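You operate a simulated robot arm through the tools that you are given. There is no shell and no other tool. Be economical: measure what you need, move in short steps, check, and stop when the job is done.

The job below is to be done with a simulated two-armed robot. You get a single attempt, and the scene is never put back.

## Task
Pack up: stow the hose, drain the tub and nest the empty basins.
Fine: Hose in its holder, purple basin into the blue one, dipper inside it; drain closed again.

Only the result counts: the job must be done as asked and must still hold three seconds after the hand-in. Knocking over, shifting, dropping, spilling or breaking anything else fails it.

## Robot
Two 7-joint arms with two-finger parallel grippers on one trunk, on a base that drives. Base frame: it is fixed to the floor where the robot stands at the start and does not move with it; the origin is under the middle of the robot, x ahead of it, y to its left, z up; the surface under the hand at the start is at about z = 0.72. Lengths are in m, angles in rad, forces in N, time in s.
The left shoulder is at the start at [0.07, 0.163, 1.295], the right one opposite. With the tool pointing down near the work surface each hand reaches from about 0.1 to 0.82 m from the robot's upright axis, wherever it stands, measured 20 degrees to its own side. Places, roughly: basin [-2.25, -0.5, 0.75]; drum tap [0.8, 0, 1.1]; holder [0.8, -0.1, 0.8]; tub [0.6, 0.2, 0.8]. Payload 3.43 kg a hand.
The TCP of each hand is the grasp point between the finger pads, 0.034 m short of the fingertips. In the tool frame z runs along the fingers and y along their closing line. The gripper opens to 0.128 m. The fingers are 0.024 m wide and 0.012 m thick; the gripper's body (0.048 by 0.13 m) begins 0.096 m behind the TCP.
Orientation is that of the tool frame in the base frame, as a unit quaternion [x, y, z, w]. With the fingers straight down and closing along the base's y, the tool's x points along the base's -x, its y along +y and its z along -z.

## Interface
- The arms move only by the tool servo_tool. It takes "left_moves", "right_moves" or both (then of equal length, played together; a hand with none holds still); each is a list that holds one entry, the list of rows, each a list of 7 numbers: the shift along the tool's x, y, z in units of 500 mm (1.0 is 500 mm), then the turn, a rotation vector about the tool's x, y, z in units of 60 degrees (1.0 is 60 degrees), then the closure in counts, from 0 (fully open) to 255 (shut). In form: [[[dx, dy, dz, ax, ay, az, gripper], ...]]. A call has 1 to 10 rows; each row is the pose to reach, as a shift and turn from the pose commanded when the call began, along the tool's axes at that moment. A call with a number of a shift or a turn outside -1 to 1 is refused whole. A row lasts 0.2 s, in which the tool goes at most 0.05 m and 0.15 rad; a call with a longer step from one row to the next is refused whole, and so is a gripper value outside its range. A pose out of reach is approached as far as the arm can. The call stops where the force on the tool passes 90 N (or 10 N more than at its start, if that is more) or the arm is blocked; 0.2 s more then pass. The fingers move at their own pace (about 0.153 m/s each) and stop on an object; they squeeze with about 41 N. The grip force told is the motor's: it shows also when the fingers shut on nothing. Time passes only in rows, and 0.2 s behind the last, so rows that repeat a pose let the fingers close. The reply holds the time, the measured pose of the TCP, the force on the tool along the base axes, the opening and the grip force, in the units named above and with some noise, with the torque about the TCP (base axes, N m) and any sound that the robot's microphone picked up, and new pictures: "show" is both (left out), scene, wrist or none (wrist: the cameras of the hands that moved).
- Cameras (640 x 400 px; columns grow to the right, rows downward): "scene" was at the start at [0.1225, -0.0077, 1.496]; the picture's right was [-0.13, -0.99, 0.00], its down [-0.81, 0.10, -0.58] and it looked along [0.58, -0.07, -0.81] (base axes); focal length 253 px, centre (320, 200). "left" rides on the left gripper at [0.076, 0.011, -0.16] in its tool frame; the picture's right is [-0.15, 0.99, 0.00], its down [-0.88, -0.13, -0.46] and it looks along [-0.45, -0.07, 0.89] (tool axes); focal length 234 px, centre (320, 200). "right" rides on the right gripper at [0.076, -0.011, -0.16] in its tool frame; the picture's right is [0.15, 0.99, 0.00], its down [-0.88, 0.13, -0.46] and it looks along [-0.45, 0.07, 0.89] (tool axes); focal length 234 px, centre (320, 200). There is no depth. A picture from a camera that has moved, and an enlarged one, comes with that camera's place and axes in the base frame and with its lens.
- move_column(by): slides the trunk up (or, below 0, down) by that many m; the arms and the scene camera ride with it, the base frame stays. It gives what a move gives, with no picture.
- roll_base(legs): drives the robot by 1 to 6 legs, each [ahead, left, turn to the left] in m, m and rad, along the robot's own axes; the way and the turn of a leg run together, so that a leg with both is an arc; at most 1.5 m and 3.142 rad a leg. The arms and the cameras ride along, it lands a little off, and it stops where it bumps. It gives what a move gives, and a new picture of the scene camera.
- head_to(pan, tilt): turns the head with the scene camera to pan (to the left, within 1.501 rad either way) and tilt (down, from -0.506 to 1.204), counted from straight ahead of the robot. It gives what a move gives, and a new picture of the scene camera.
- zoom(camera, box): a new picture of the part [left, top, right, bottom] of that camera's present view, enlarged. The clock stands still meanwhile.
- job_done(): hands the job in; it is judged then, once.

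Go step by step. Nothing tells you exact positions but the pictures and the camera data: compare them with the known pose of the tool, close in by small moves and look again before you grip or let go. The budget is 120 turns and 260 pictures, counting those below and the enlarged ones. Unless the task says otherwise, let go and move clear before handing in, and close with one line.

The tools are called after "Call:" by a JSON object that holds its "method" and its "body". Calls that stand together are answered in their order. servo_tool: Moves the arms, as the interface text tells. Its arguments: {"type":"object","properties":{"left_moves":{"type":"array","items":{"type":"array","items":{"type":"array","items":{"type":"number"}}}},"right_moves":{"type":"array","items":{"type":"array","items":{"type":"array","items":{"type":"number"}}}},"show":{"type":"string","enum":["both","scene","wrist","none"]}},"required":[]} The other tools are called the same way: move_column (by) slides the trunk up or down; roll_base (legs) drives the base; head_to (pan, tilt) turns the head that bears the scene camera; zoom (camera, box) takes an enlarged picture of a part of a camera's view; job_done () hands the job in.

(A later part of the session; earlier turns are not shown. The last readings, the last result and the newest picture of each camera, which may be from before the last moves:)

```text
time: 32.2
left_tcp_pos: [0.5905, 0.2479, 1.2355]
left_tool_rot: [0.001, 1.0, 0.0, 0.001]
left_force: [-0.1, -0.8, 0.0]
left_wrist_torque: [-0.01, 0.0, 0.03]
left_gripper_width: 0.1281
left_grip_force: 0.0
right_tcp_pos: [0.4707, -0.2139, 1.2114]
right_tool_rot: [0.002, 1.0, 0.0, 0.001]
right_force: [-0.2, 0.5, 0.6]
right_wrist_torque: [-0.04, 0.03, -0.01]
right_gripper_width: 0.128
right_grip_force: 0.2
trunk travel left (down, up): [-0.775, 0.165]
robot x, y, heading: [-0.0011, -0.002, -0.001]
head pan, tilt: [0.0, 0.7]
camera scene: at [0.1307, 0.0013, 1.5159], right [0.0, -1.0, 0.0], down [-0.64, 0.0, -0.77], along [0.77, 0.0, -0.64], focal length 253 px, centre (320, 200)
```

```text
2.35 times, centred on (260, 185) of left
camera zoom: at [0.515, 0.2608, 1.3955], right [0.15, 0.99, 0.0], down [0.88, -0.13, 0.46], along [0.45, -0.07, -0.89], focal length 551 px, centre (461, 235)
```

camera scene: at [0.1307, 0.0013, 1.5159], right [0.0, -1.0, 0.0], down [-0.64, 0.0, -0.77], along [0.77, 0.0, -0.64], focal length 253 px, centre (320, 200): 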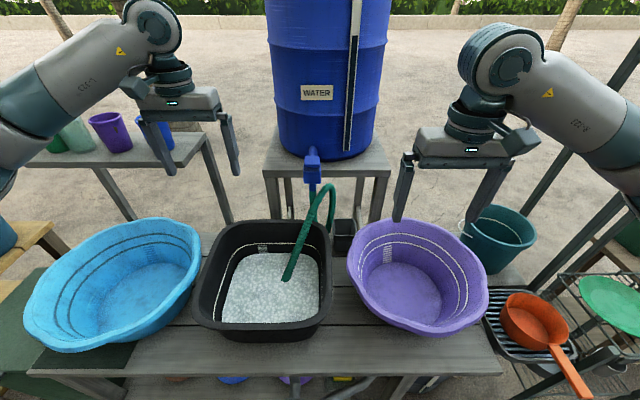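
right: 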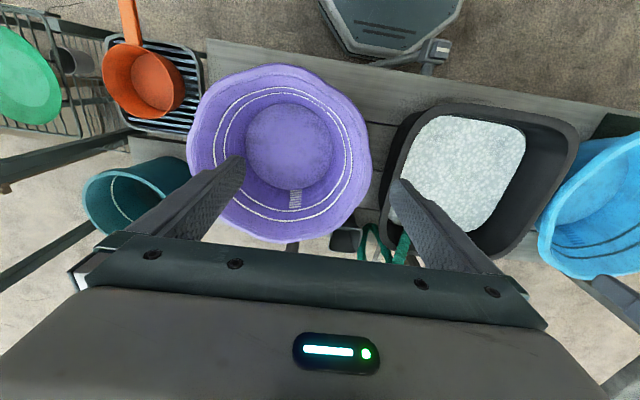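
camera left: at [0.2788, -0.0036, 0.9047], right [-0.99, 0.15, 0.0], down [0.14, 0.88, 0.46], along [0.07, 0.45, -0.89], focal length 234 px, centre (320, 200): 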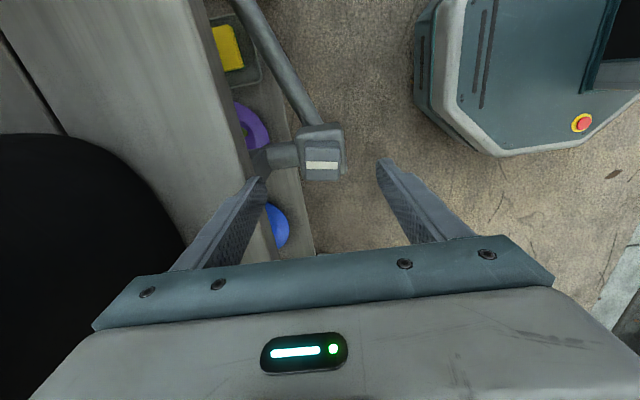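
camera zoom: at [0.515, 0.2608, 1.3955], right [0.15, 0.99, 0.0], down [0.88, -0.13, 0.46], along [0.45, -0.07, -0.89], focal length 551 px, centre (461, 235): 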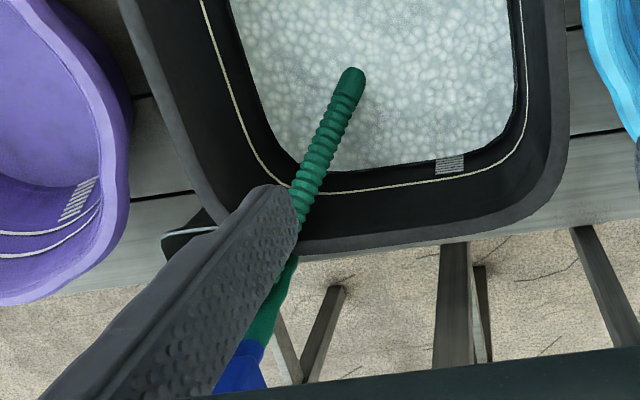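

The hose nozzle runs from its tip at about (0.62, 0.116, 0.756) up to (0.77, 0.033, 0.93). The holder's rim centre is at about (0.80, -0.09, 0.83). I'll bring the right hand above the nozzle, turned to match its lean, and draw the left hand back.

Call:
{"method": "servo_tool", "body": {"right_moves": [[[-0.056, 0.06, 0.02, 0, 0, 0.053, 90], [-0.112, 0.12, 0.04, 0, 0, 0.107, 90], [-0.168, 0.18, 0.06, 0, 0, 0.16, 90], [-0.224, 0.24, 0.08, 0, 0, 0.213, 90], [-0.28, 0.3, 0.1, 0, 0, 0.267, 90], [-0.337, 0.36, 0.12, 0, 0, 0.32, 90], [-0.393, 0.42, 0.14, 0, 0, 0.373, 90], [-0.45, 0.48, 0.16, 0, 0, 0.43, 90], [-0.507, 0.544, 0.18, 0, 0, 0.483, 90]]], "left_moves": [[[0.06, 0, 0, 0, 0, 0, 0], [0.12, 0, 0, 0, 0, 0, 0], [0.18, 0, 0, 0, 0, 0, 0], [0.24, 0, 0, 0, 0, 0, 0], [0.3, 0, 0, 0, 0, 0, 0], [0.36, 0, 0, 0, 0, 0, 0], [0.4, 0, 0, 0, 0, 0, 0], [0.4, 0, 0, 0, 0, 0, 0], [0.4, 0, 0, 0, 0, 0, 0]]], "show": "both"}}

```text
time: 34.2
left_tcp_pos: [0.3924, 0.2502, 1.2336]
left_tool_rot: [0.001, 1.0, 0.0, 0.0]
left_force: [-1.6, 0.6, -0.1]
left_wrist_torque: [-0.02, 0.02, -0.01]
left_gripper_width: 0.1281
left_grip_force: 0.0
right_tcp_pos: [0.7259, 0.0586, 1.1213]
right_tool_rot: [0.252, 0.968, -0.001, 0.001]
right_force: [0.7, 0.2, 0.1]
right_wrist_torque: [-0.03, 0.04, -0.03]
right_gripper_width: 0.0827
right_grip_force: 0.0
trunk travel left (down, up): [-0.775, 0.165]
robot x, y, heading: [-0.003, -0.0003, -0.007]
head pan, tilt: [0.0, 0.7]
camera scene: at [0.1326, 0.0047, 1.5156], right [0.0, -1.0, 0.0], down [-0.64, 0.0, -0.76], along [0.76, 0.0, -0.64], focal length 253 px, centre (320, 200)
camera right: at [0.6542, 0.0855, 1.281], right [0.35, 0.94, 0.0], down [0.83, -0.31, 0.46], along [0.43, -0.16, -0.89], focal length 234 px, centre (320, 200)
camera left: at [0.3172, 0.2638, 1.3939], right [0.15, 0.99, 0.0], down [0.88, -0.13, 0.46], along [0.45, -0.07, -0.89], focal length 234 px, centre (320, 200)
```

scene: 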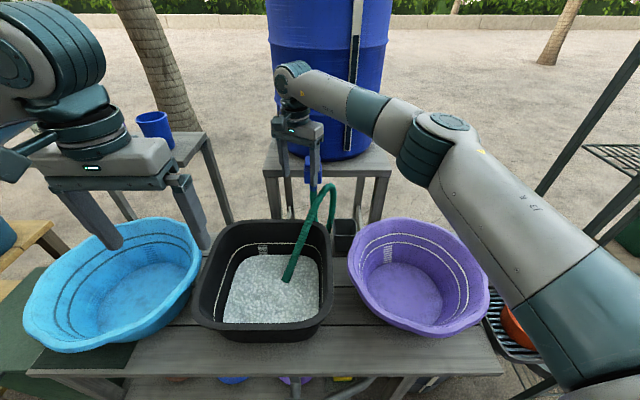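
right: 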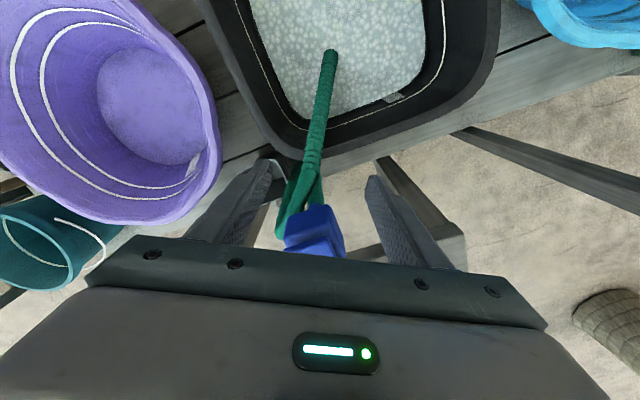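
left: 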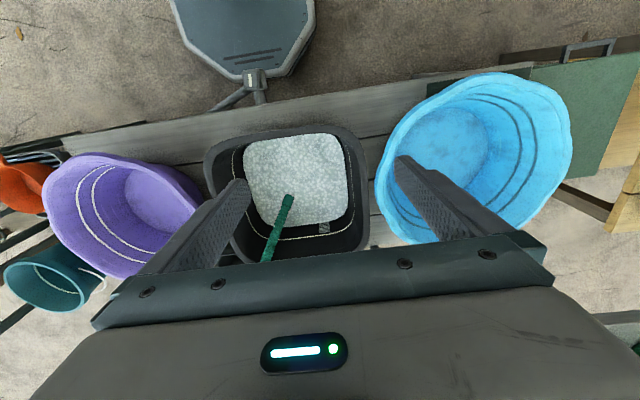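

Hose and hand line up. To stay clear of the tap I'll grip lower on the nozzle, around (0.70, 0.07, 0.848), with the tool tilted forward. First I'll go down part way.

Call:
{"method": "servo_tool", "body": {"right_moves": [[[0.02, 0, 0.0, 0, -0.1, 0, 90], [0.04, -0.003, 0.08, 0, -0.2, 0, 90], [0.05, -0.006, 0.16, 0, -0.3, 0, 90], [0.058, -0.006, 0.24, 0, -0.417, 0, 90], [0.058, -0.006, 0.32, 0, -0.417, 0, 90], [0.058, -0.006, 0.4, 0, -0.417, 0, 90]]], "show": "both"}}

Call:
{"method": "zoom", "body": {"camera": "scene", "box": [220, 130, 400, 290]}}

```text
time: 35.6
left_tcp_pos: [0.3933, 0.2489, 1.2347]
left_tool_rot: [0.001, 1.0, 0.0, 0.0]
left_force: [0.8, 0.6, 0.0]
left_wrist_torque: [-0.03, 0.03, 0.0]
left_gripper_width: 0.1278
left_grip_force: 0.1
right_tcp_pos: [0.7005, 0.0673, 0.922]
right_tool_rot: [0.246, 0.945, -0.056, 0.209]
right_force: [-0.8, 0.0, 0.5]
right_wrist_torque: [0.02, 0.0, 0.02]
right_gripper_width: 0.0829
right_grip_force: 0.1
trunk travel left (down, up): [-0.775, 0.165]
robot x, y, heading: [-0.0029, 0.0019, -0.004]
head pan, tilt: [0.0, 0.7]
camera scene: at [0.1328, 0.0012, 1.5157], right [0.0, -1.0, 0.0], down [-0.64, 0.0, -0.76], along [0.76, 0.0, -0.64], focal length 253 px, centre (320, 200)
camera right: at [0.576, 0.1243, 1.0348], right [0.37, 0.93, -0.06], down [0.59, -0.18, 0.79], along [0.72, -0.32, -0.62], focal length 234 px, centre (320, 200)
```

scene: 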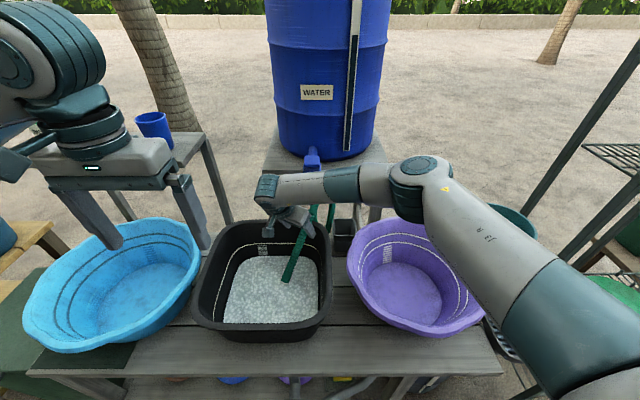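
right: 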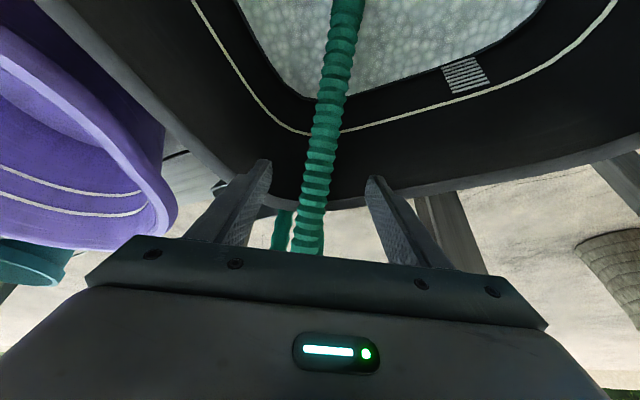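

```text
2.50 times, centred on (310, 210) of scene
camera zoom: at [0.1328, 0.0012, 1.5157], right [0.0, -1.0, 0.0], down [-0.64, 0.0, -0.76], along [0.76, 0.0, -0.64], focal length 633 px, centre (345, 175)
```

zoom: 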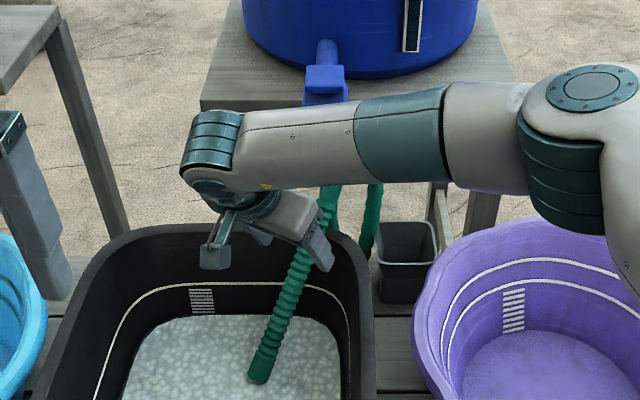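

The hose is centred between the fingers. I'll go the last bit down and close on it.

Call:
{"method": "servo_tool", "body": {"right_moves": [[[0.02, 0.004, 0.06, 0, 0, 0, 120], [0.039, 0.006, 0.119, 0, 0, 0, 120], [0.039, 0.006, 0.119, 0, 0, 0, 255], [0.039, 0.006, 0.119, 0, 0, 0, 255], [0.039, 0.006, 0.119, 0, 0, 0, 255]]], "show": "both"}}

Call:
{"method": "zoom", "body": {"camera": "scene", "box": [220, 130, 400, 290]}}

```text
time: 36.8
left_tcp_pos: [0.3909, 0.2475, 1.2341]
left_tool_rot: [0.002, 1.0, 0.0, 0.0]
left_force: [-0.6, -0.3, -0.5]
left_wrist_torque: [-0.01, 0.02, -0.03]
left_gripper_width: 0.1281
left_grip_force: 0.0
right_tcp_pos: [0.7056, 0.0662, 0.8611]
right_tool_rot: [0.246, 0.945, -0.055, 0.209]
right_force: [-6.2, -2.2, 0.2]
right_wrist_torque: [0.02, -0.33, -0.27]
right_gripper_width: 0.0272
right_grip_force: 41.4
trunk travel left (down, up): [-0.775, 0.165]
robot x, y, heading: [-0.0036, -0.0021, -0.003]
head pan, tilt: [0.0, 0.7]
camera scene: at [0.131, 0.0009, 1.5158], right [0.0, -1.0, 0.0], down [-0.64, 0.0, -0.77], along [0.77, 0.0, -0.64], focal length 253 px, centre (320, 200)
camera right: at [0.5816, 0.1226, 0.973], right [0.37, 0.93, -0.06], down [0.59, -0.18, 0.79], along [0.72, -0.32, -0.62], focal length 234 px, centre (320, 200)
```

scene: 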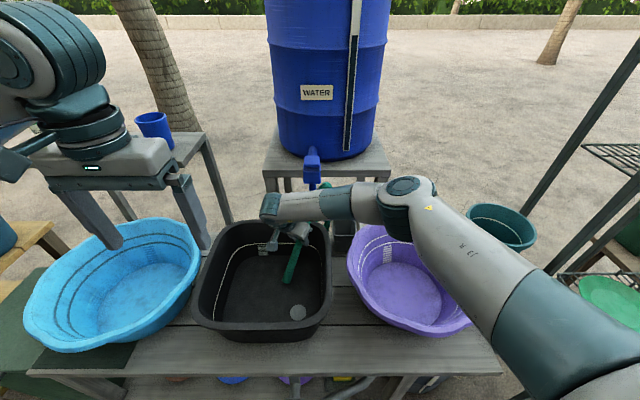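
right: 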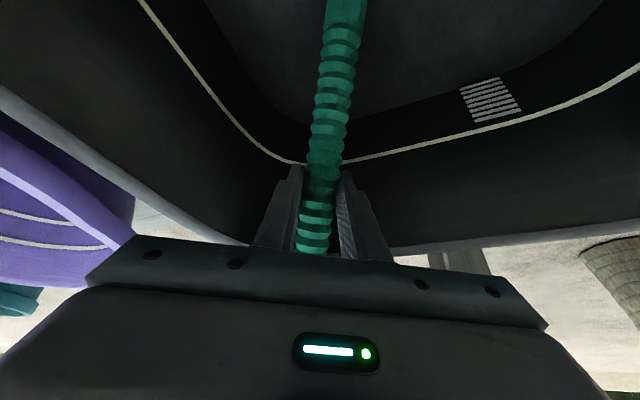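

```text
2.50 times, centred on (310, 210) of scene
camera zoom: at [0.131, 0.0009, 1.5158], right [0.0, -1.0, 0.0], down [-0.64, 0.0, -0.77], along [0.77, 0.0, -0.64], focal length 633 px, centre (345, 175)
```

zoom: 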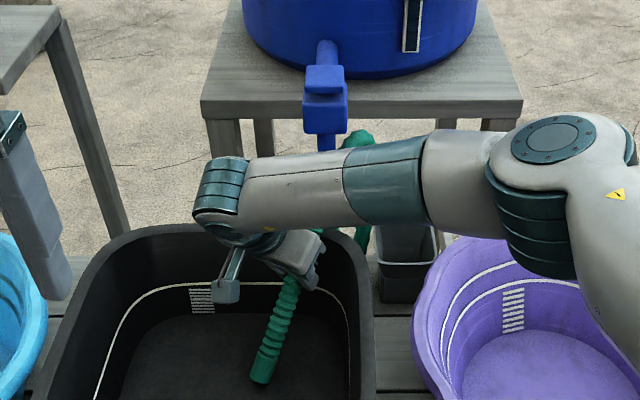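

The tub is now empty and the hose is held (27 mm). I'll lift it out of the tub while tilting the nozzle toward upright.

Call:
{"method": "servo_tool", "body": {"right_moves": [[[-0.025, -0.003, -0.068, 0, -0.06, 0, 255], [-0.05, -0.006, -0.136, 0, -0.12, 0, 255], [-0.076, -0.01, -0.203, 0, -0.22, 0, 255], [-0.102, -0.013, -0.27, 0, -0.33, 0, 255], [-0.127, -0.016, -0.338, 0, -0.433, 0, 255]]], "show": "both"}}

Call:
{"method": "zoom", "body": {"camera": "scene", "box": [220, 110, 420, 270]}}

```text
time: 38.0
left_tcp_pos: [0.3911, 0.2484, 1.2336]
left_tool_rot: [0.002, 1.0, 0.0, 0.0]
left_force: [0.2, -0.5, -0.1]
left_wrist_torque: [-0.03, -0.03, -0.02]
left_gripper_width: 0.1282
left_grip_force: 0.2
right_tcp_pos: [0.6893, 0.0678, 1.0406]
right_tool_rot: [0.227, 0.874, -0.108, 0.417]
right_force: [-0.7, -0.3, -1.8]
right_wrist_torque: [0.01, -0.05, -0.01]
right_gripper_width: 0.0271
right_grip_force: 41.3
trunk travel left (down, up): [-0.775, 0.165]
robot x, y, heading: [-0.0007, 0.001, 0.001]
head pan, tilt: [0.0, 0.7]
camera scene: at [0.131, 0.002, 1.5157], right [0.0, -1.0, 0.0], down [-0.64, 0.0, -0.77], along [0.77, 0.0, -0.64], focal length 253 px, centre (320, 200)
camera right: at [0.5338, 0.1413, 1.0809], right [0.4, 0.91, -0.11], down [0.24, 0.02, 0.97], along [0.88, -0.42, -0.21], focal length 234 px, centre (320, 200)
```

scene: 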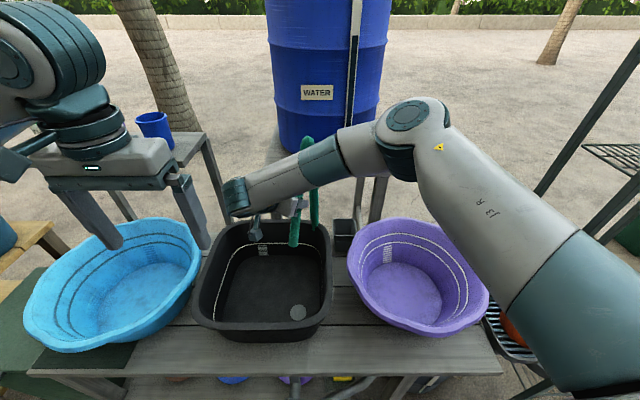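
right: 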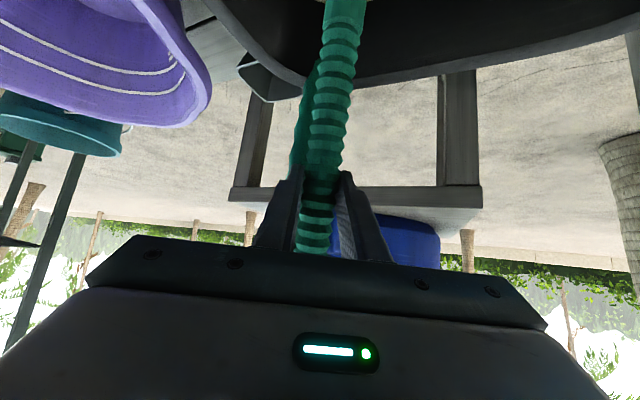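

```text
2.50 times, centred on (320, 190) of scene
camera zoom: at [0.131, 0.002, 1.5157], right [0.0, -1.0, 0.0], down [-0.64, 0.0, -0.77], along [0.77, 0.0, -0.64], focal length 633 px, centre (320, 225)
```

zoom: 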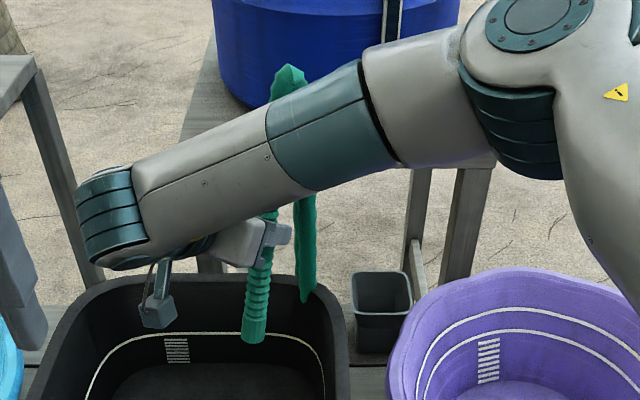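

The tip is at about (0.65, 0.09, 0.90), clear of the tub rim. I'll carry it over the holder.

Call:
{"method": "servo_tool", "body": {"right_moves": [[[-0.047, -0.028, 0.051, 0, 0, 0, 255], [-0.093, -0.056, 0.102, 0, 0, 0, 255], [-0.14, -0.084, 0.153, 0, 0, 0, 255], [-0.187, -0.113, 0.205, 0, 0, 0, 255], [-0.233, -0.141, 0.256, 0, 0, 0, 255], [-0.28, -0.169, 0.307, 0, 0, 0, 255]]], "show": "both"}}

Call:
{"method": "zoom", "body": {"camera": "scene", "box": [240, 110, 440, 270]}}

```text
time: 38.9
left_tcp_pos: [0.3853, 0.2519, 1.2362]
left_tool_rot: [-0.002, 1.0, 0.0, 0.002]
left_force: [-0.3, -0.5, 0.4]
left_wrist_torque: [0.06, 0.0, 0.0]
left_gripper_width: 0.128
left_grip_force: 0.0
right_tcp_pos: [0.7498, -0.0051, 1.0375]
right_tool_rot: [0.212, 0.885, -0.099, 0.402]
right_force: [-27.0, 2.4, 8.6]
right_wrist_torque: [-0.21, -1.62, 0.18]
right_gripper_width: 0.0278
right_grip_force: 40.9
trunk travel left (down, up): [-0.775, 0.165]
robot x, y, heading: [-0.007, -0.0008, 0.004]
head pan, tilt: [0.0, 0.7]
stopped in row 4 (right hand): the force on the tool passed its limit at 108 N (the readings are from after the stop); the commanded pose is now the measured one
camera scene: at [0.1258, 0.0023, 1.5165], right [0.0, -1.0, 0.0], down [-0.64, 0.0, -0.77], along [0.77, 0.0, -0.64], focal length 253 px, centre (320, 200)
camera right: at [0.5928, 0.0628, 1.0844], right [0.36, 0.92, -0.11], down [0.27, 0.01, 0.96], along [0.89, -0.38, -0.24], focal length 234 px, centre (320, 200)
```

scene: 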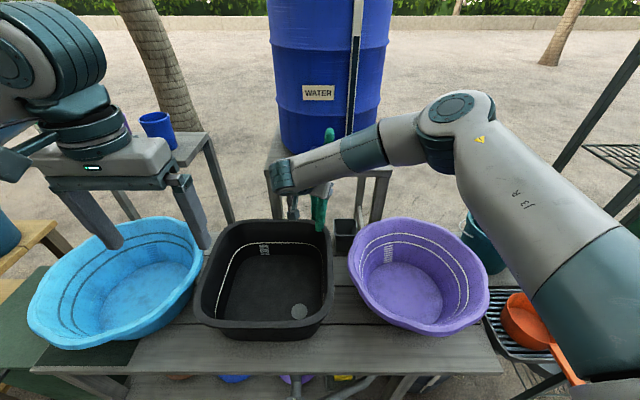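
right: 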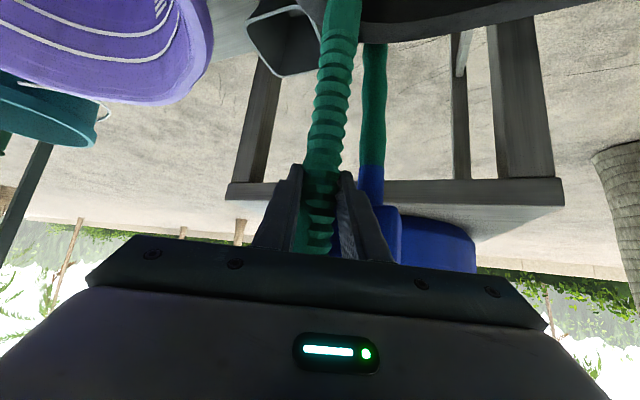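

```text
2.50 times, centred on (340, 190) of scene
camera zoom: at [0.1258, 0.0023, 1.5165], right [0.0, -1.0, 0.0], down [-0.64, 0.0, -0.77], along [0.77, 0.0, -0.64], focal length 633 px, centre (270, 225)
```

zoom: 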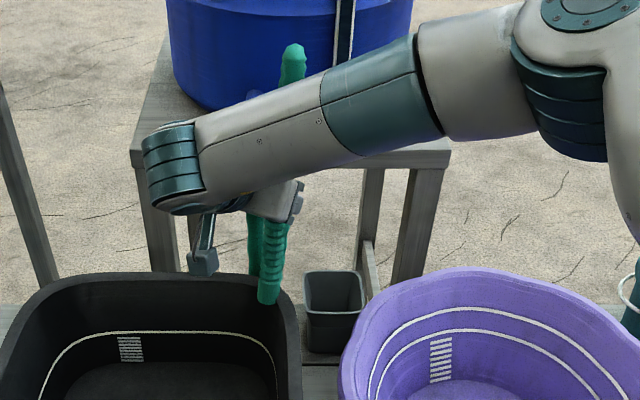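

The hand touched the drum tap. I'll back off, turn the hand to point straight ahead, and come to the holder from the tap's right side.

Call:
{"method": "servo_tool", "body": {"right_moves": [[[0.043, -0.045, -0.081, 0, 0, 0, 255], [0.03, -0.083, -0.066, -0.085, 0, -0.074, 255], [0.018, -0.121, -0.051, -0.17, 0, -0.148, 255], [0.005, -0.159, -0.036, -0.255, 0, -0.222, 255], [-0.007, -0.197, -0.022, -0.34, 0, -0.295, 255]]], "show": "both"}}

Call:
{"method": "zoom", "body": {"camera": "scene", "box": [240, 110, 440, 270]}}

```text
refused: row 1 steps farther than a row can; nothing moved
```

```text
2.50 times, centred on (340, 190) of scene
camera zoom: at [0.1258, 0.0023, 1.5165], right [0.0, -1.0, 0.0], down [-0.64, 0.0, -0.77], along [0.77, 0.0, -0.64], focal length 633 px, centre (270, 225)
```

zoom: 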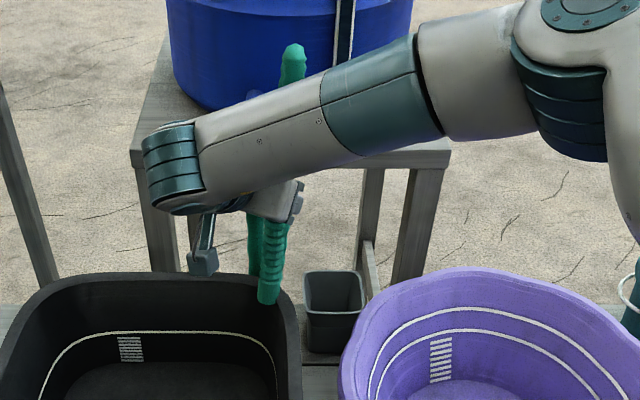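

Call:
{"method": "servo_tool", "body": {"right_moves": [[[0.021, -0.022, -0.04, 0, 0, 0, 255], [0.043, -0.045, -0.081, 0, 0, 0, 255], [0.03, -0.083, -0.066, -0.085, 0, -0.074, 255], [0.018, -0.121, -0.051, -0.17, 0, -0.148, 255], [0.005, -0.159, -0.036, -0.255, 0, -0.222, 255], [-0.007, -0.197, -0.022, -0.34, 0, -0.295, 255]]], "show": "both"}}

Call:
{"method": "zoom", "body": {"camera": "scene", "box": [240, 110, 440, 270]}}

```text
time: 40.3
left_tcp_pos: [0.388, 0.2491, 1.2338]
left_tool_rot: [-0.002, 1.0, 0.001, 0.0]
left_force: [-0.3, -0.8, -0.4]
left_wrist_torque: [0.05, -0.05, -0.01]
left_gripper_width: 0.1281
left_grip_force: 0.1
right_tcp_pos: [0.704, -0.0944, 1.0435]
right_tool_rot: [-0.001, 0.911, -0.001, 0.413]
right_force: [-0.3, -0.1, -2.6]
right_wrist_torque: [0.05, 0.0, 0.02]
right_gripper_width: 0.0272
right_grip_force: 41.0
trunk travel left (down, up): [-0.775, 0.165]
robot x, y, heading: [-0.0044, 0.0017, 0.002]
head pan, tilt: [0.0, 0.7]
camera scene: at [0.1303, -0.0004, 1.5157], right [0.0, -1.0, 0.0], down [-0.64, 0.0, -0.76], along [0.76, 0.0, -0.64], focal length 253 px, centre (320, 200)
camera right: at [0.5343, -0.1055, 1.0922], right [-0.1, 0.99, -0.11], down [0.24, 0.13, 0.96], along [0.97, 0.07, -0.25], focal length 234 px, centre (320, 200)
```

scene: 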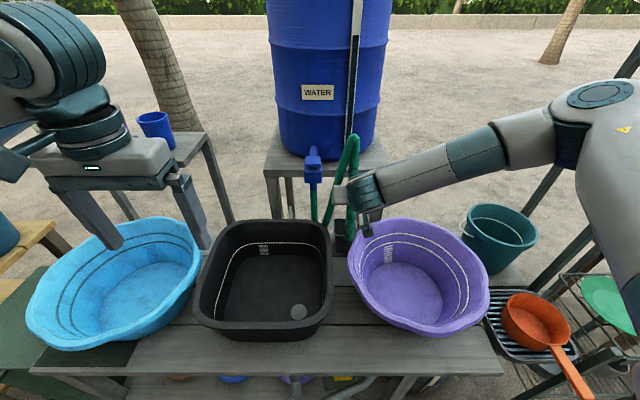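
right: 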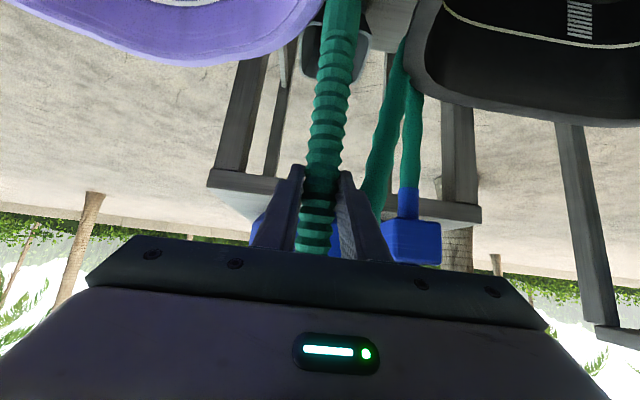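

```text
2.50 times, centred on (340, 190) of scene
camera zoom: at [0.1303, -0.0004, 1.5157], right [0.0, -1.0, 0.0], down [-0.64, 0.0, -0.76], along [0.76, 0.0, -0.64], focal length 633 px, centre (270, 225)
```

zoom: 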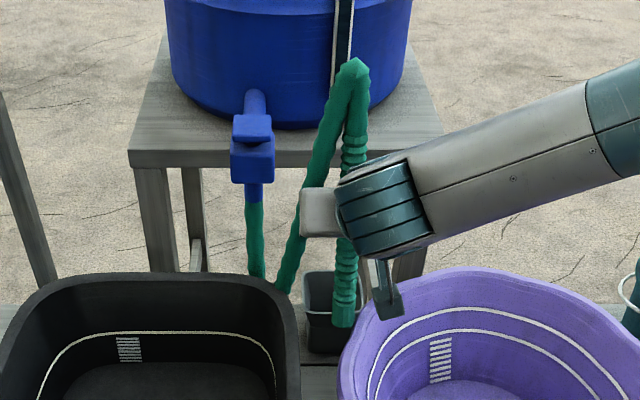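

The tap is clear and the nozzle tip is at about (0.66, -0.093, 0.907). I'll move straight forward over the holder.

Call:
{"method": "servo_tool", "body": {"right_moves": [[[-0.054, 0.003, 0.052, 0, 0, 0, 255], [-0.109, 0.005, 0.103, 0, 0, 0, 255], [-0.163, 0.008, 0.155, 0, 0, 0, 255]]], "show": "both"}}

Call:
{"method": "zoom", "body": {"camera": "scene", "box": [280, 130, 420, 260]}}

Call:
{"method": "zoom", "body": {"camera": "right", "box": [220, 0, 420, 160]}}

```text
time: 41.1
left_tcp_pos: [0.3905, 0.2531, 1.2338]
left_tool_rot: [-0.002, 1.0, 0.0, -0.001]
left_force: [0.5, 0.2, -0.1]
left_wrist_torque: [0.0, 0.03, 0.0]
left_gripper_width: 0.1278
left_grip_force: 0.1
right_tcp_pos: [0.8175, -0.0848, 1.052]
right_tool_rot: [-0.002, 0.91, -0.002, 0.414]
right_force: [0.2, 0.7, -2.2]
right_wrist_torque: [0.0, 0.01, -0.03]
right_gripper_width: 0.0272
right_grip_force: 41.0
trunk travel left (down, up): [-0.775, 0.165]
robot x, y, heading: [-0.0045, 0.002, 0.003]
head pan, tilt: [0.0, 0.7]
camera scene: at [0.132, 0.0038, 1.5155], right [0.0, -1.0, 0.0], down [-0.65, 0.0, -0.76], along [0.76, 0.0, -0.65], focal length 253 px, centre (320, 200)
camera right: at [0.6472, -0.0963, 1.1014], right [-0.1, 0.99, -0.12], down [0.24, 0.14, 0.96], along [0.97, 0.06, -0.25], focal length 234 px, centre (320, 200)
```

scene: 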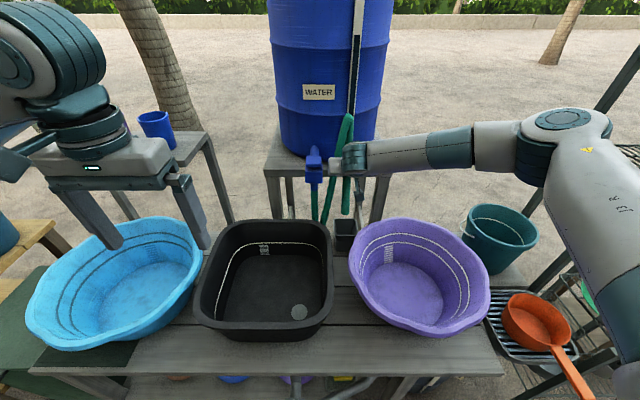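
right: 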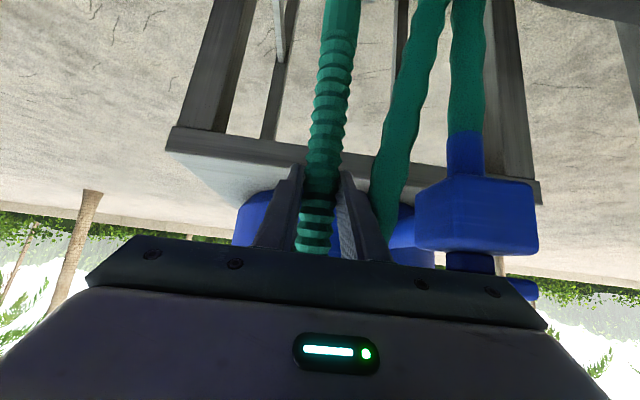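

```text
3.08 times, centred on (350, 195) of scene
camera zoom: at [0.132, 0.0038, 1.5155], right [0.0, -1.0, 0.0], down [-0.65, 0.0, -0.76], along [0.76, 0.0, -0.65], focal length 780 px, centre (228, 215)
```

zoom: 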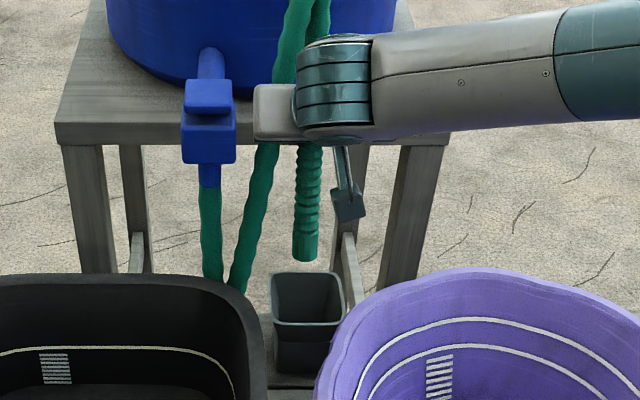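

```text
2.50 times, centred on (320, 80) of right
camera zoom: at [0.6472, -0.0963, 1.1014], right [-0.1, 0.99, -0.12], down [0.24, 0.14, 0.96], along [0.97, 0.06, -0.25], focal length 585 px, centre (320, 500)
```

zoom: 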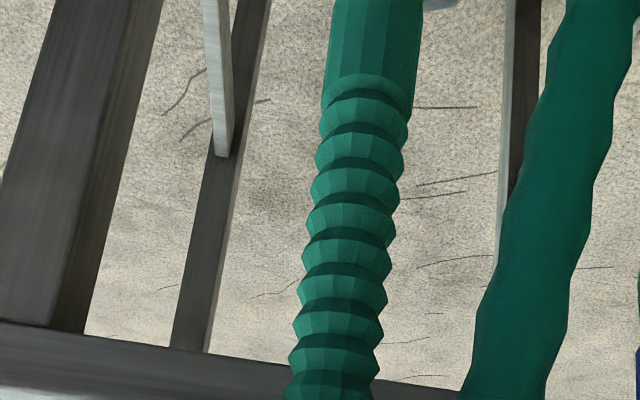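

The tip is centred over the holder opening. I'll lower it in while making the nozzle a little more upright.

Call:
{"method": "servo_tool", "body": {"right_moves": [[[0.05, -0.001, 0.03, 0, -0.04, 0, 255], [0.1, -0.002, 0.065, 0, -0.083, 0, 255], [0.145, -0.003, 0.1, 0, -0.083, 0, 255], [0.19, -0.004, 0.137, 0, -0.083, 0, 255], [0.239, -0.004, 0.173, 0, -0.083, 0, 255]]], "show": "both"}}

Call:
{"method": "zoom", "body": {"camera": "scene", "box": [280, 130, 420, 260]}}

```text
time: 42.3
left_tcp_pos: [0.3899, 0.2516, 1.2332]
left_tool_rot: [-0.001, 1.0, -0.001, 0.0]
left_force: [0.1, -0.2, -1.0]
left_wrist_torque: [-0.01, 0.01, -0.01]
left_gripper_width: 0.1281
left_grip_force: 0.1
right_tcp_pos: [0.8059, -0.0902, 0.9097]
right_tool_rot: [0.0, 0.892, -0.003, 0.452]
right_force: [-0.4, -0.2, -2.0]
right_wrist_torque: [0.0, -0.01, 0.01]
right_gripper_width: 0.0269
right_grip_force: 40.8
trunk travel left (down, up): [-0.775, 0.165]
robot x, y, heading: [-0.0101, 0.0002, -0.002]
head pan, tilt: [0.0, 0.7]
camera scene: at [0.1316, 0.0025, 1.5156], right [0.0, -1.0, 0.0], down [-0.64, 0.0, -0.76], along [0.76, 0.0, -0.64], focal length 253 px, centre (320, 200)
camera right: at [0.6307, -0.1011, 0.9419], right [-0.09, 0.99, -0.12], down [0.15, 0.13, 0.98], along [0.98, 0.06, -0.16], focal length 234 px, centre (320, 200)
```

scene: 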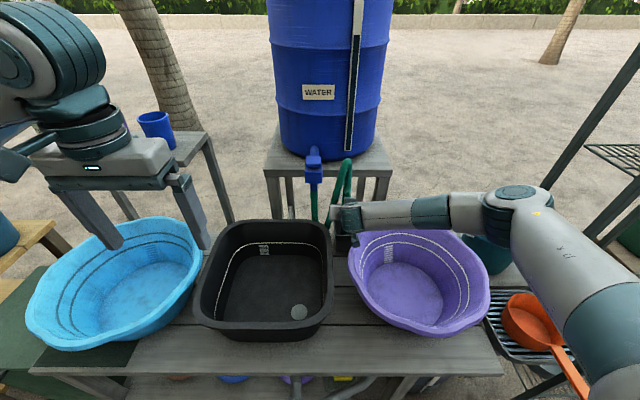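
right: 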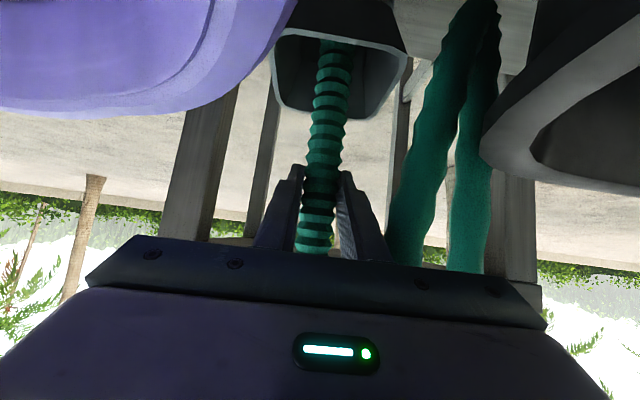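

```text
3.08 times, centred on (350, 195) of scene
camera zoom: at [0.1316, 0.0025, 1.5156], right [0.0, -1.0, 0.0], down [-0.64, 0.0, -0.76], along [0.76, 0.0, -0.64], focal length 780 px, centre (228, 215)
```

zoom: 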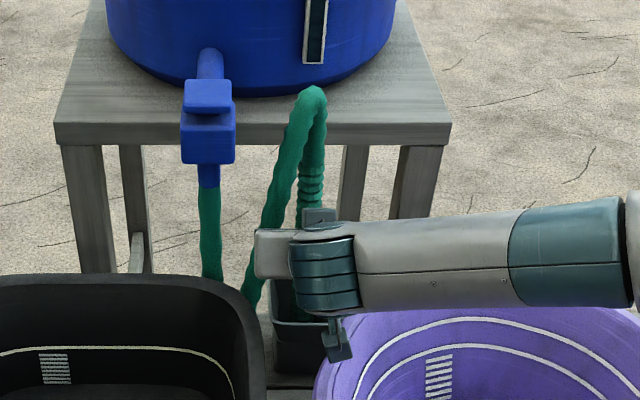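

The nozzle is inside the holder with no contact. I'll lower it 2 cm more, then open.

Call:
{"method": "servo_tool", "body": {"right_moves": [[[0.016, 0, 0.012, 0, 0, 0, 255], [0.032, 0, 0.024, 0, 0, 0, 255], [0.032, 0, 0.024, 0, 0, 0, 130], [0.032, 0, 0.024, 0, 0, 0, 130], [0.032, 0, 0.024, 0, 0, 0, 130]]], "show": "both"}}

Call:
{"method": "zoom", "body": {"camera": "scene", "box": [280, 130, 420, 260]}}

```text
time: 43.5
left_tcp_pos: [0.3888, 0.2505, 1.2347]
left_tool_rot: [-0.002, 1.0, 0.0, 0.0]
left_force: [-0.1, -0.5, -0.6]
left_wrist_torque: [-0.01, 0.03, 0.0]
left_gripper_width: 0.1281
left_grip_force: 0.0
right_tcp_pos: [0.8043, -0.0889, 0.8883]
right_tool_rot: [-0.001, 0.892, -0.002, 0.453]
right_force: [0.5, -0.9, 0.5]
right_wrist_torque: [0.0, 0.03, 0.02]
right_gripper_width: 0.0629
right_grip_force: 0.1
trunk travel left (down, up): [-0.775, 0.165]
robot x, y, heading: [-0.0037, -0.0006, 0.002]
head pan, tilt: [0.0, 0.7]
camera scene: at [0.1306, 0.0026, 1.5157], right [0.0, -1.0, 0.0], down [-0.64, 0.0, -0.76], along [0.76, 0.0, -0.64], focal length 253 px, centre (320, 200)
camera right: at [0.6302, -0.1001, 0.9214], right [-0.09, 0.99, -0.12], down [0.15, 0.13, 0.98], along [0.98, 0.07, -0.16], focal length 234 px, centre (320, 200)
```

scene: 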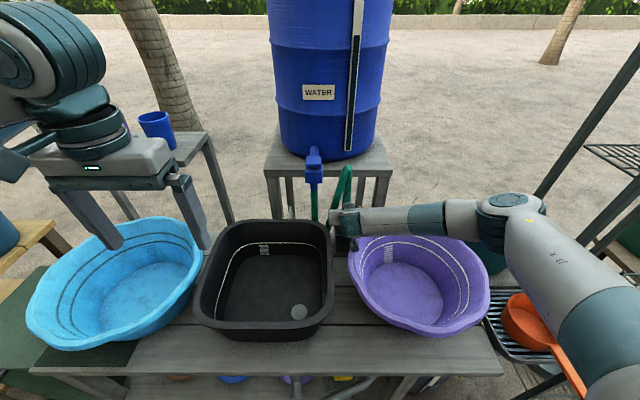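
right: 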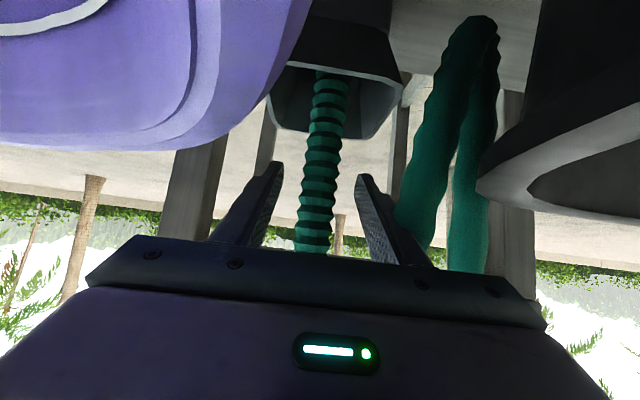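

```text
3.08 times, centred on (350, 195) of scene
camera zoom: at [0.1306, 0.0026, 1.5157], right [0.0, -1.0, 0.0], down [-0.64, 0.0, -0.76], along [0.76, 0.0, -0.64], focal length 780 px, centre (228, 215)
```

zoom: 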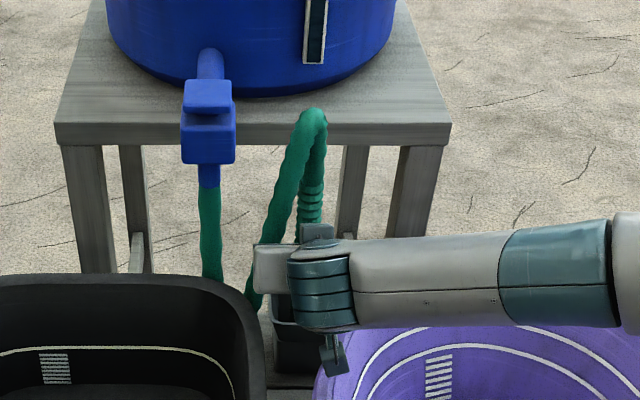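

The nozzle stands in the holder. I'll draw the hand straight back along its fingers, then up.

Call:
{"method": "servo_tool", "body": {"right_moves": [[[0, 0, -0.06, 0, 0, 0, 130], [0, 0, -0.13, 0, 0, 0, 130], [0, 0, -0.2, 0, 0, 0, 130], [-0.04, 0, -0.28, 0, 0, 0, 130], [-0.1, -0.01, -0.34, 0, 0.1, 0, 60], [-0.16, -0.02, -0.4, 0, 0.2, 0, 0], [-0.22, -0.03, -0.45, 0, 0.33, 0, 0], [-0.26, -0.04, -0.51, 0, 0.47, 0, 0]]], "show": "scene"}}

Call:
{"method": "zoom", "body": {"camera": "scene", "box": [280, 130, 420, 260]}}

```text
time: 45.3
left_tcp_pos: [0.3881, 0.2517, 1.2345]
left_tool_rot: [-0.001, 1.0, 0.0, 0.0]
left_force: [0.4, -0.1, 0.2]
left_wrist_torque: [0.0, -0.02, 0.0]
left_gripper_width: 0.1282
left_grip_force: 0.1
right_tcp_pos: [0.6729, -0.1093, 1.1432]
right_tool_rot: [0.0, 0.975, -0.003, 0.221]
right_force: [0.1, -0.3, -0.3]
right_wrist_torque: [0.01, -0.03, 0.02]
right_gripper_width: 0.1282
right_grip_force: 0.1
trunk travel left (down, up): [-0.775, 0.165]
robot x, y, heading: [-0.0045, 0.0024, 0.003]
head pan, tilt: [0.0, 0.7]
camera scene: at [0.1302, 0.003, 1.5156], right [0.0, -1.0, 0.0], down [-0.64, 0.0, -0.77], along [0.77, 0.0, -0.64], focal length 253 px, centre (320, 200)
```

scene: 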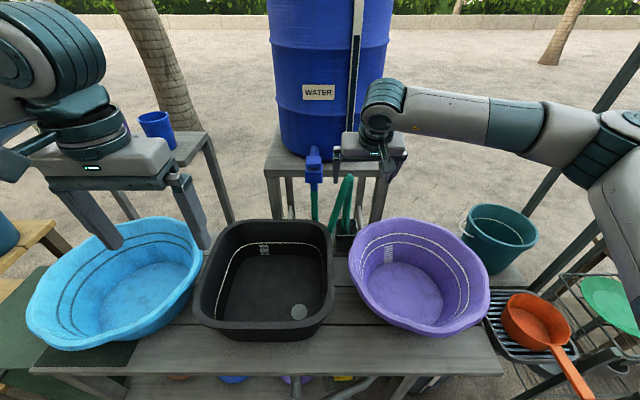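

```text
3.08 times, centred on (350, 195) of scene
camera zoom: at [0.1302, 0.003, 1.5156], right [0.0, -1.0, 0.0], down [-0.64, 0.0, -0.77], along [0.77, 0.0, -0.64], focal length 780 px, centre (228, 215)
```

zoom: 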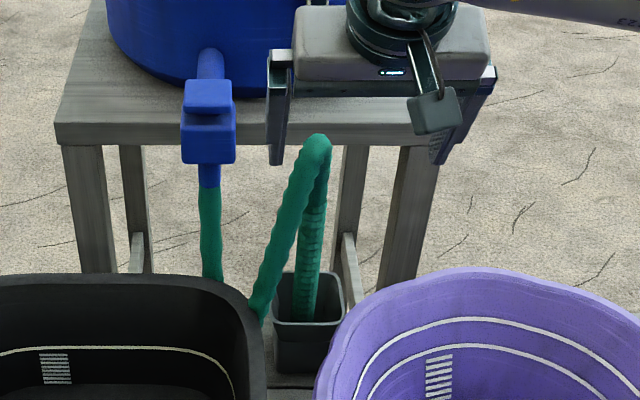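

The hose is stowed. Now the purple basin: its centre is at about (0.575, -0.27), radius 0.195, rim at z ≈ 0.90. I'll place both hands above its left and right rim.

Call:
{"method": "servo_tool", "body": {"right_moves": [[[0.024, -0.071, 0.004, 0, 0.043, 0, 0], [0.047, -0.142, 0.008, 0, 0.085, 0, 0], [0.071, -0.214, 0.013, 0, 0.128, 0, 0], [0.095, -0.285, 0.017, 0, 0.17, 0, 0], [0.118, -0.356, 0.021, 0, 0.213, 0, 0], [0.142, -0.427, 0.025, 0, 0.255, 0, 0], [0.166, -0.498, 0.029, 0, 0.298, 0, 0], [0.19, -0.57, 0.034, 0, 0.34, 0, 0], [0.213, -0.641, 0.038, 0, 0.383, 0, 0], [0.237, -0.712, 0.042, 0, 0.425, 0, 0]]], "left_moves": [[[-0.037, -0.066, 0.032, 0, 0, 0, 0], [-0.075, -0.132, 0.064, 0, 0, 0, 0], [-0.112, -0.198, 0.096, 0, 0, 0, 0], [-0.15, -0.264, 0.128, 0, 0, 0, 0], [-0.187, -0.33, 0.16, 0, 0, 0, 0], [-0.224, -0.396, 0.192, 0, 0, 0, 0], [-0.262, -0.462, 0.224, 0, 0, 0, 0], [-0.299, -0.528, 0.256, 0, 0, 0, 0], [-0.337, -0.594, 0.288, 0, 0, 0, 0], [-0.374, -0.66, 0.32, 0, 0, 0, 0]]], "show": "both"}}

```text
time: 47.5
left_tcp_pos: [0.577, -0.0846, 1.0742]
left_tool_rot: [-0.002, 1.0, 0.001, 0.0]
left_force: [-0.5, -0.4, 0.0]
left_wrist_torque: [0.04, 0.0, 0.01]
left_gripper_width: 0.128
left_grip_force: 0.1
right_tcp_pos: [0.5757, -0.468, 1.0738]
right_tool_rot: [0.001, 1.0, -0.001, 0.001]
right_force: [0.5, -0.5, 0.1]
right_wrist_torque: [0.04, -0.01, 0.01]
right_gripper_width: 0.1279
right_grip_force: 0.1
trunk travel left (down, up): [-0.775, 0.165]
robot x, y, heading: [-0.0056, -0.0002, -0.001]
head pan, tilt: [0.0, 0.7]
camera scene: at [0.1309, -0.0011, 1.5156], right [0.0, -1.0, 0.0], down [-0.64, 0.0, -0.76], along [0.76, 0.0, -0.64], focal length 253 px, centre (320, 200)
camera right: at [0.4998, -0.4788, 1.2336], right [-0.15, 0.99, 0.0], down [0.88, 0.13, 0.46], along [0.45, 0.07, -0.89], focal length 234 px, centre (320, 200)
camera left: at [0.5019, -0.0722, 1.234], right [0.14, 0.99, 0.0], down [0.88, -0.13, 0.46], along [0.45, -0.06, -0.89], focal length 234 px, centre (320, 200)
```

scene: 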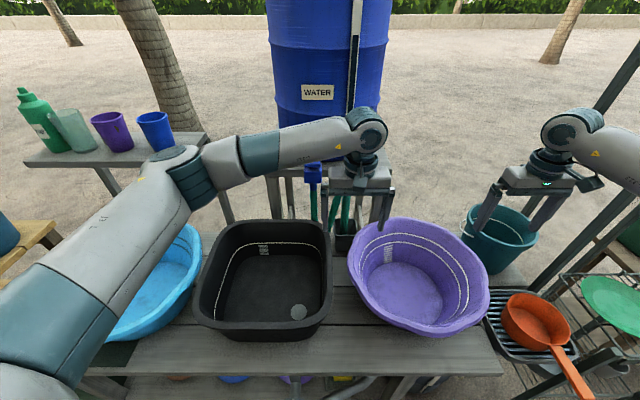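
right: 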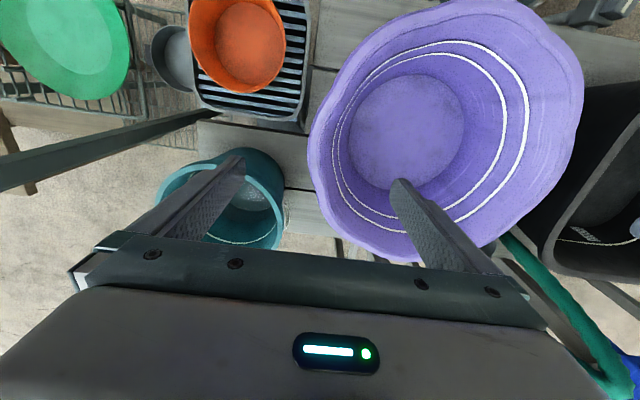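
left: 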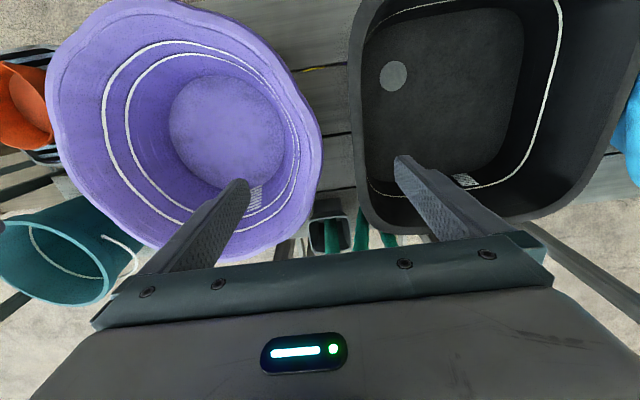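

The rim's left edge is at y ≈ -0.08 and its right edge at y ≈ -0.48, with the centre at x ≈ 0.571. I'll narrow the fingers so the left one clears the tub rim, and lower both hands to just above the rim.

Call:
{"method": "servo_tool", "body": {"right_moves": [[[0.0, 0, 0, 0, 0, 0, 115], [0.004, -0.004, 0.09, 0, 0, 0, 115], [0.008, -0.006, 0.18, 0, 0, 0, 115], [0.01, -0.006, 0.26, 0, 0, 0, 115]]], "left_moves": [[[0, 0, 0, 0, 0, 0, 115], [0.004, -0.004, 0.09, 0, 0, 0, 115], [0.008, -0.008, 0.18, 0, 0, 0, 115], [0.012, -0.01, 0.26, 0, 0, 0, 115]]], "show": "both"}}

Call:
{"method": "zoom", "body": {"camera": "scene", "box": [320, 140, 540, 280]}}

```text
time: 48.5
left_tcp_pos: [0.5719, -0.0829, 0.9453]
left_tool_rot: [-0.003, 1.0, -0.002, 0.0]
left_force: [-0.3, -0.2, -0.2]
left_wrist_torque: [0.01, 0.05, 0.0]
left_gripper_width: 0.0705
left_grip_force: 0.0
right_tcp_pos: [0.5729, -0.4728, 0.9469]
right_tool_rot: [0.001, 1.0, -0.003, 0.001]
right_force: [0.1, -0.6, 0.0]
right_wrist_torque: [0.0, 0.01, -0.03]
right_gripper_width: 0.0703
right_grip_force: 0.1
trunk travel left (down, up): [-0.775, 0.165]
robot x, y, heading: [-0.0035, 0.0019, 0.003]
head pan, tilt: [0.0, 0.7]
camera scene: at [0.1315, 0.0017, 1.5157], right [0.0, -1.0, 0.0], down [-0.64, 0.0, -0.76], along [0.76, 0.0, -0.64], focal length 253 px, centre (320, 200)
camera right: at [0.4969, -0.4819, 1.1062], right [-0.14, 0.99, 0.0], down [0.88, 0.13, 0.46], along [0.45, 0.06, -0.89], focal length 234 px, centre (320, 200)
camera left: at [0.4977, -0.0714, 1.1055], right [0.14, 0.99, 0.0], down [0.88, -0.13, 0.46], along [0.45, -0.07, -0.89], focal length 234 px, centre (320, 200)
```

scene: 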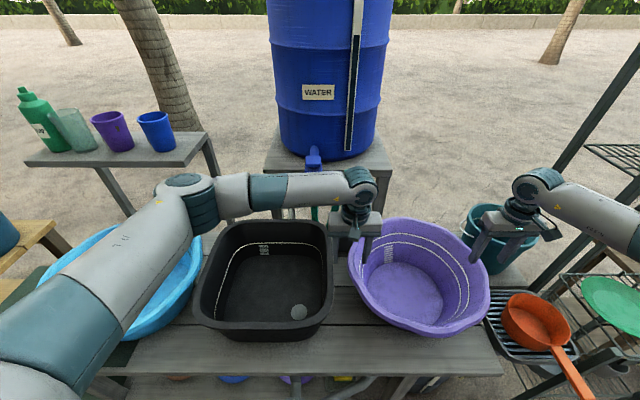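
right: 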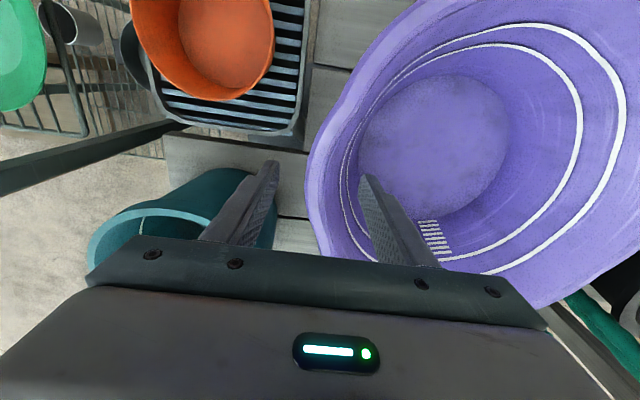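
left: 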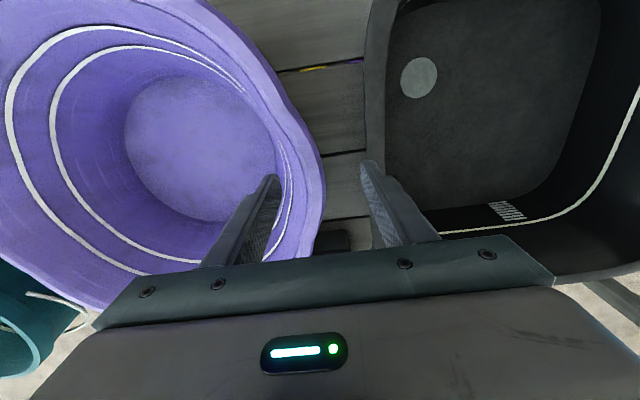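

```text
2.86 times, centred on (430, 210) of scene
camera zoom: at [0.1315, 0.0017, 1.5157], right [0.0, -1.0, 0.0], down [-0.64, 0.0, -0.76], along [0.76, 0.0, -0.64], focal length 724 px, centre (6, 171)
```

zoom: 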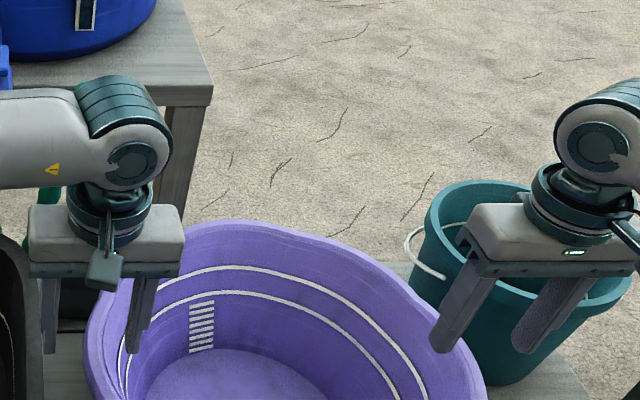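

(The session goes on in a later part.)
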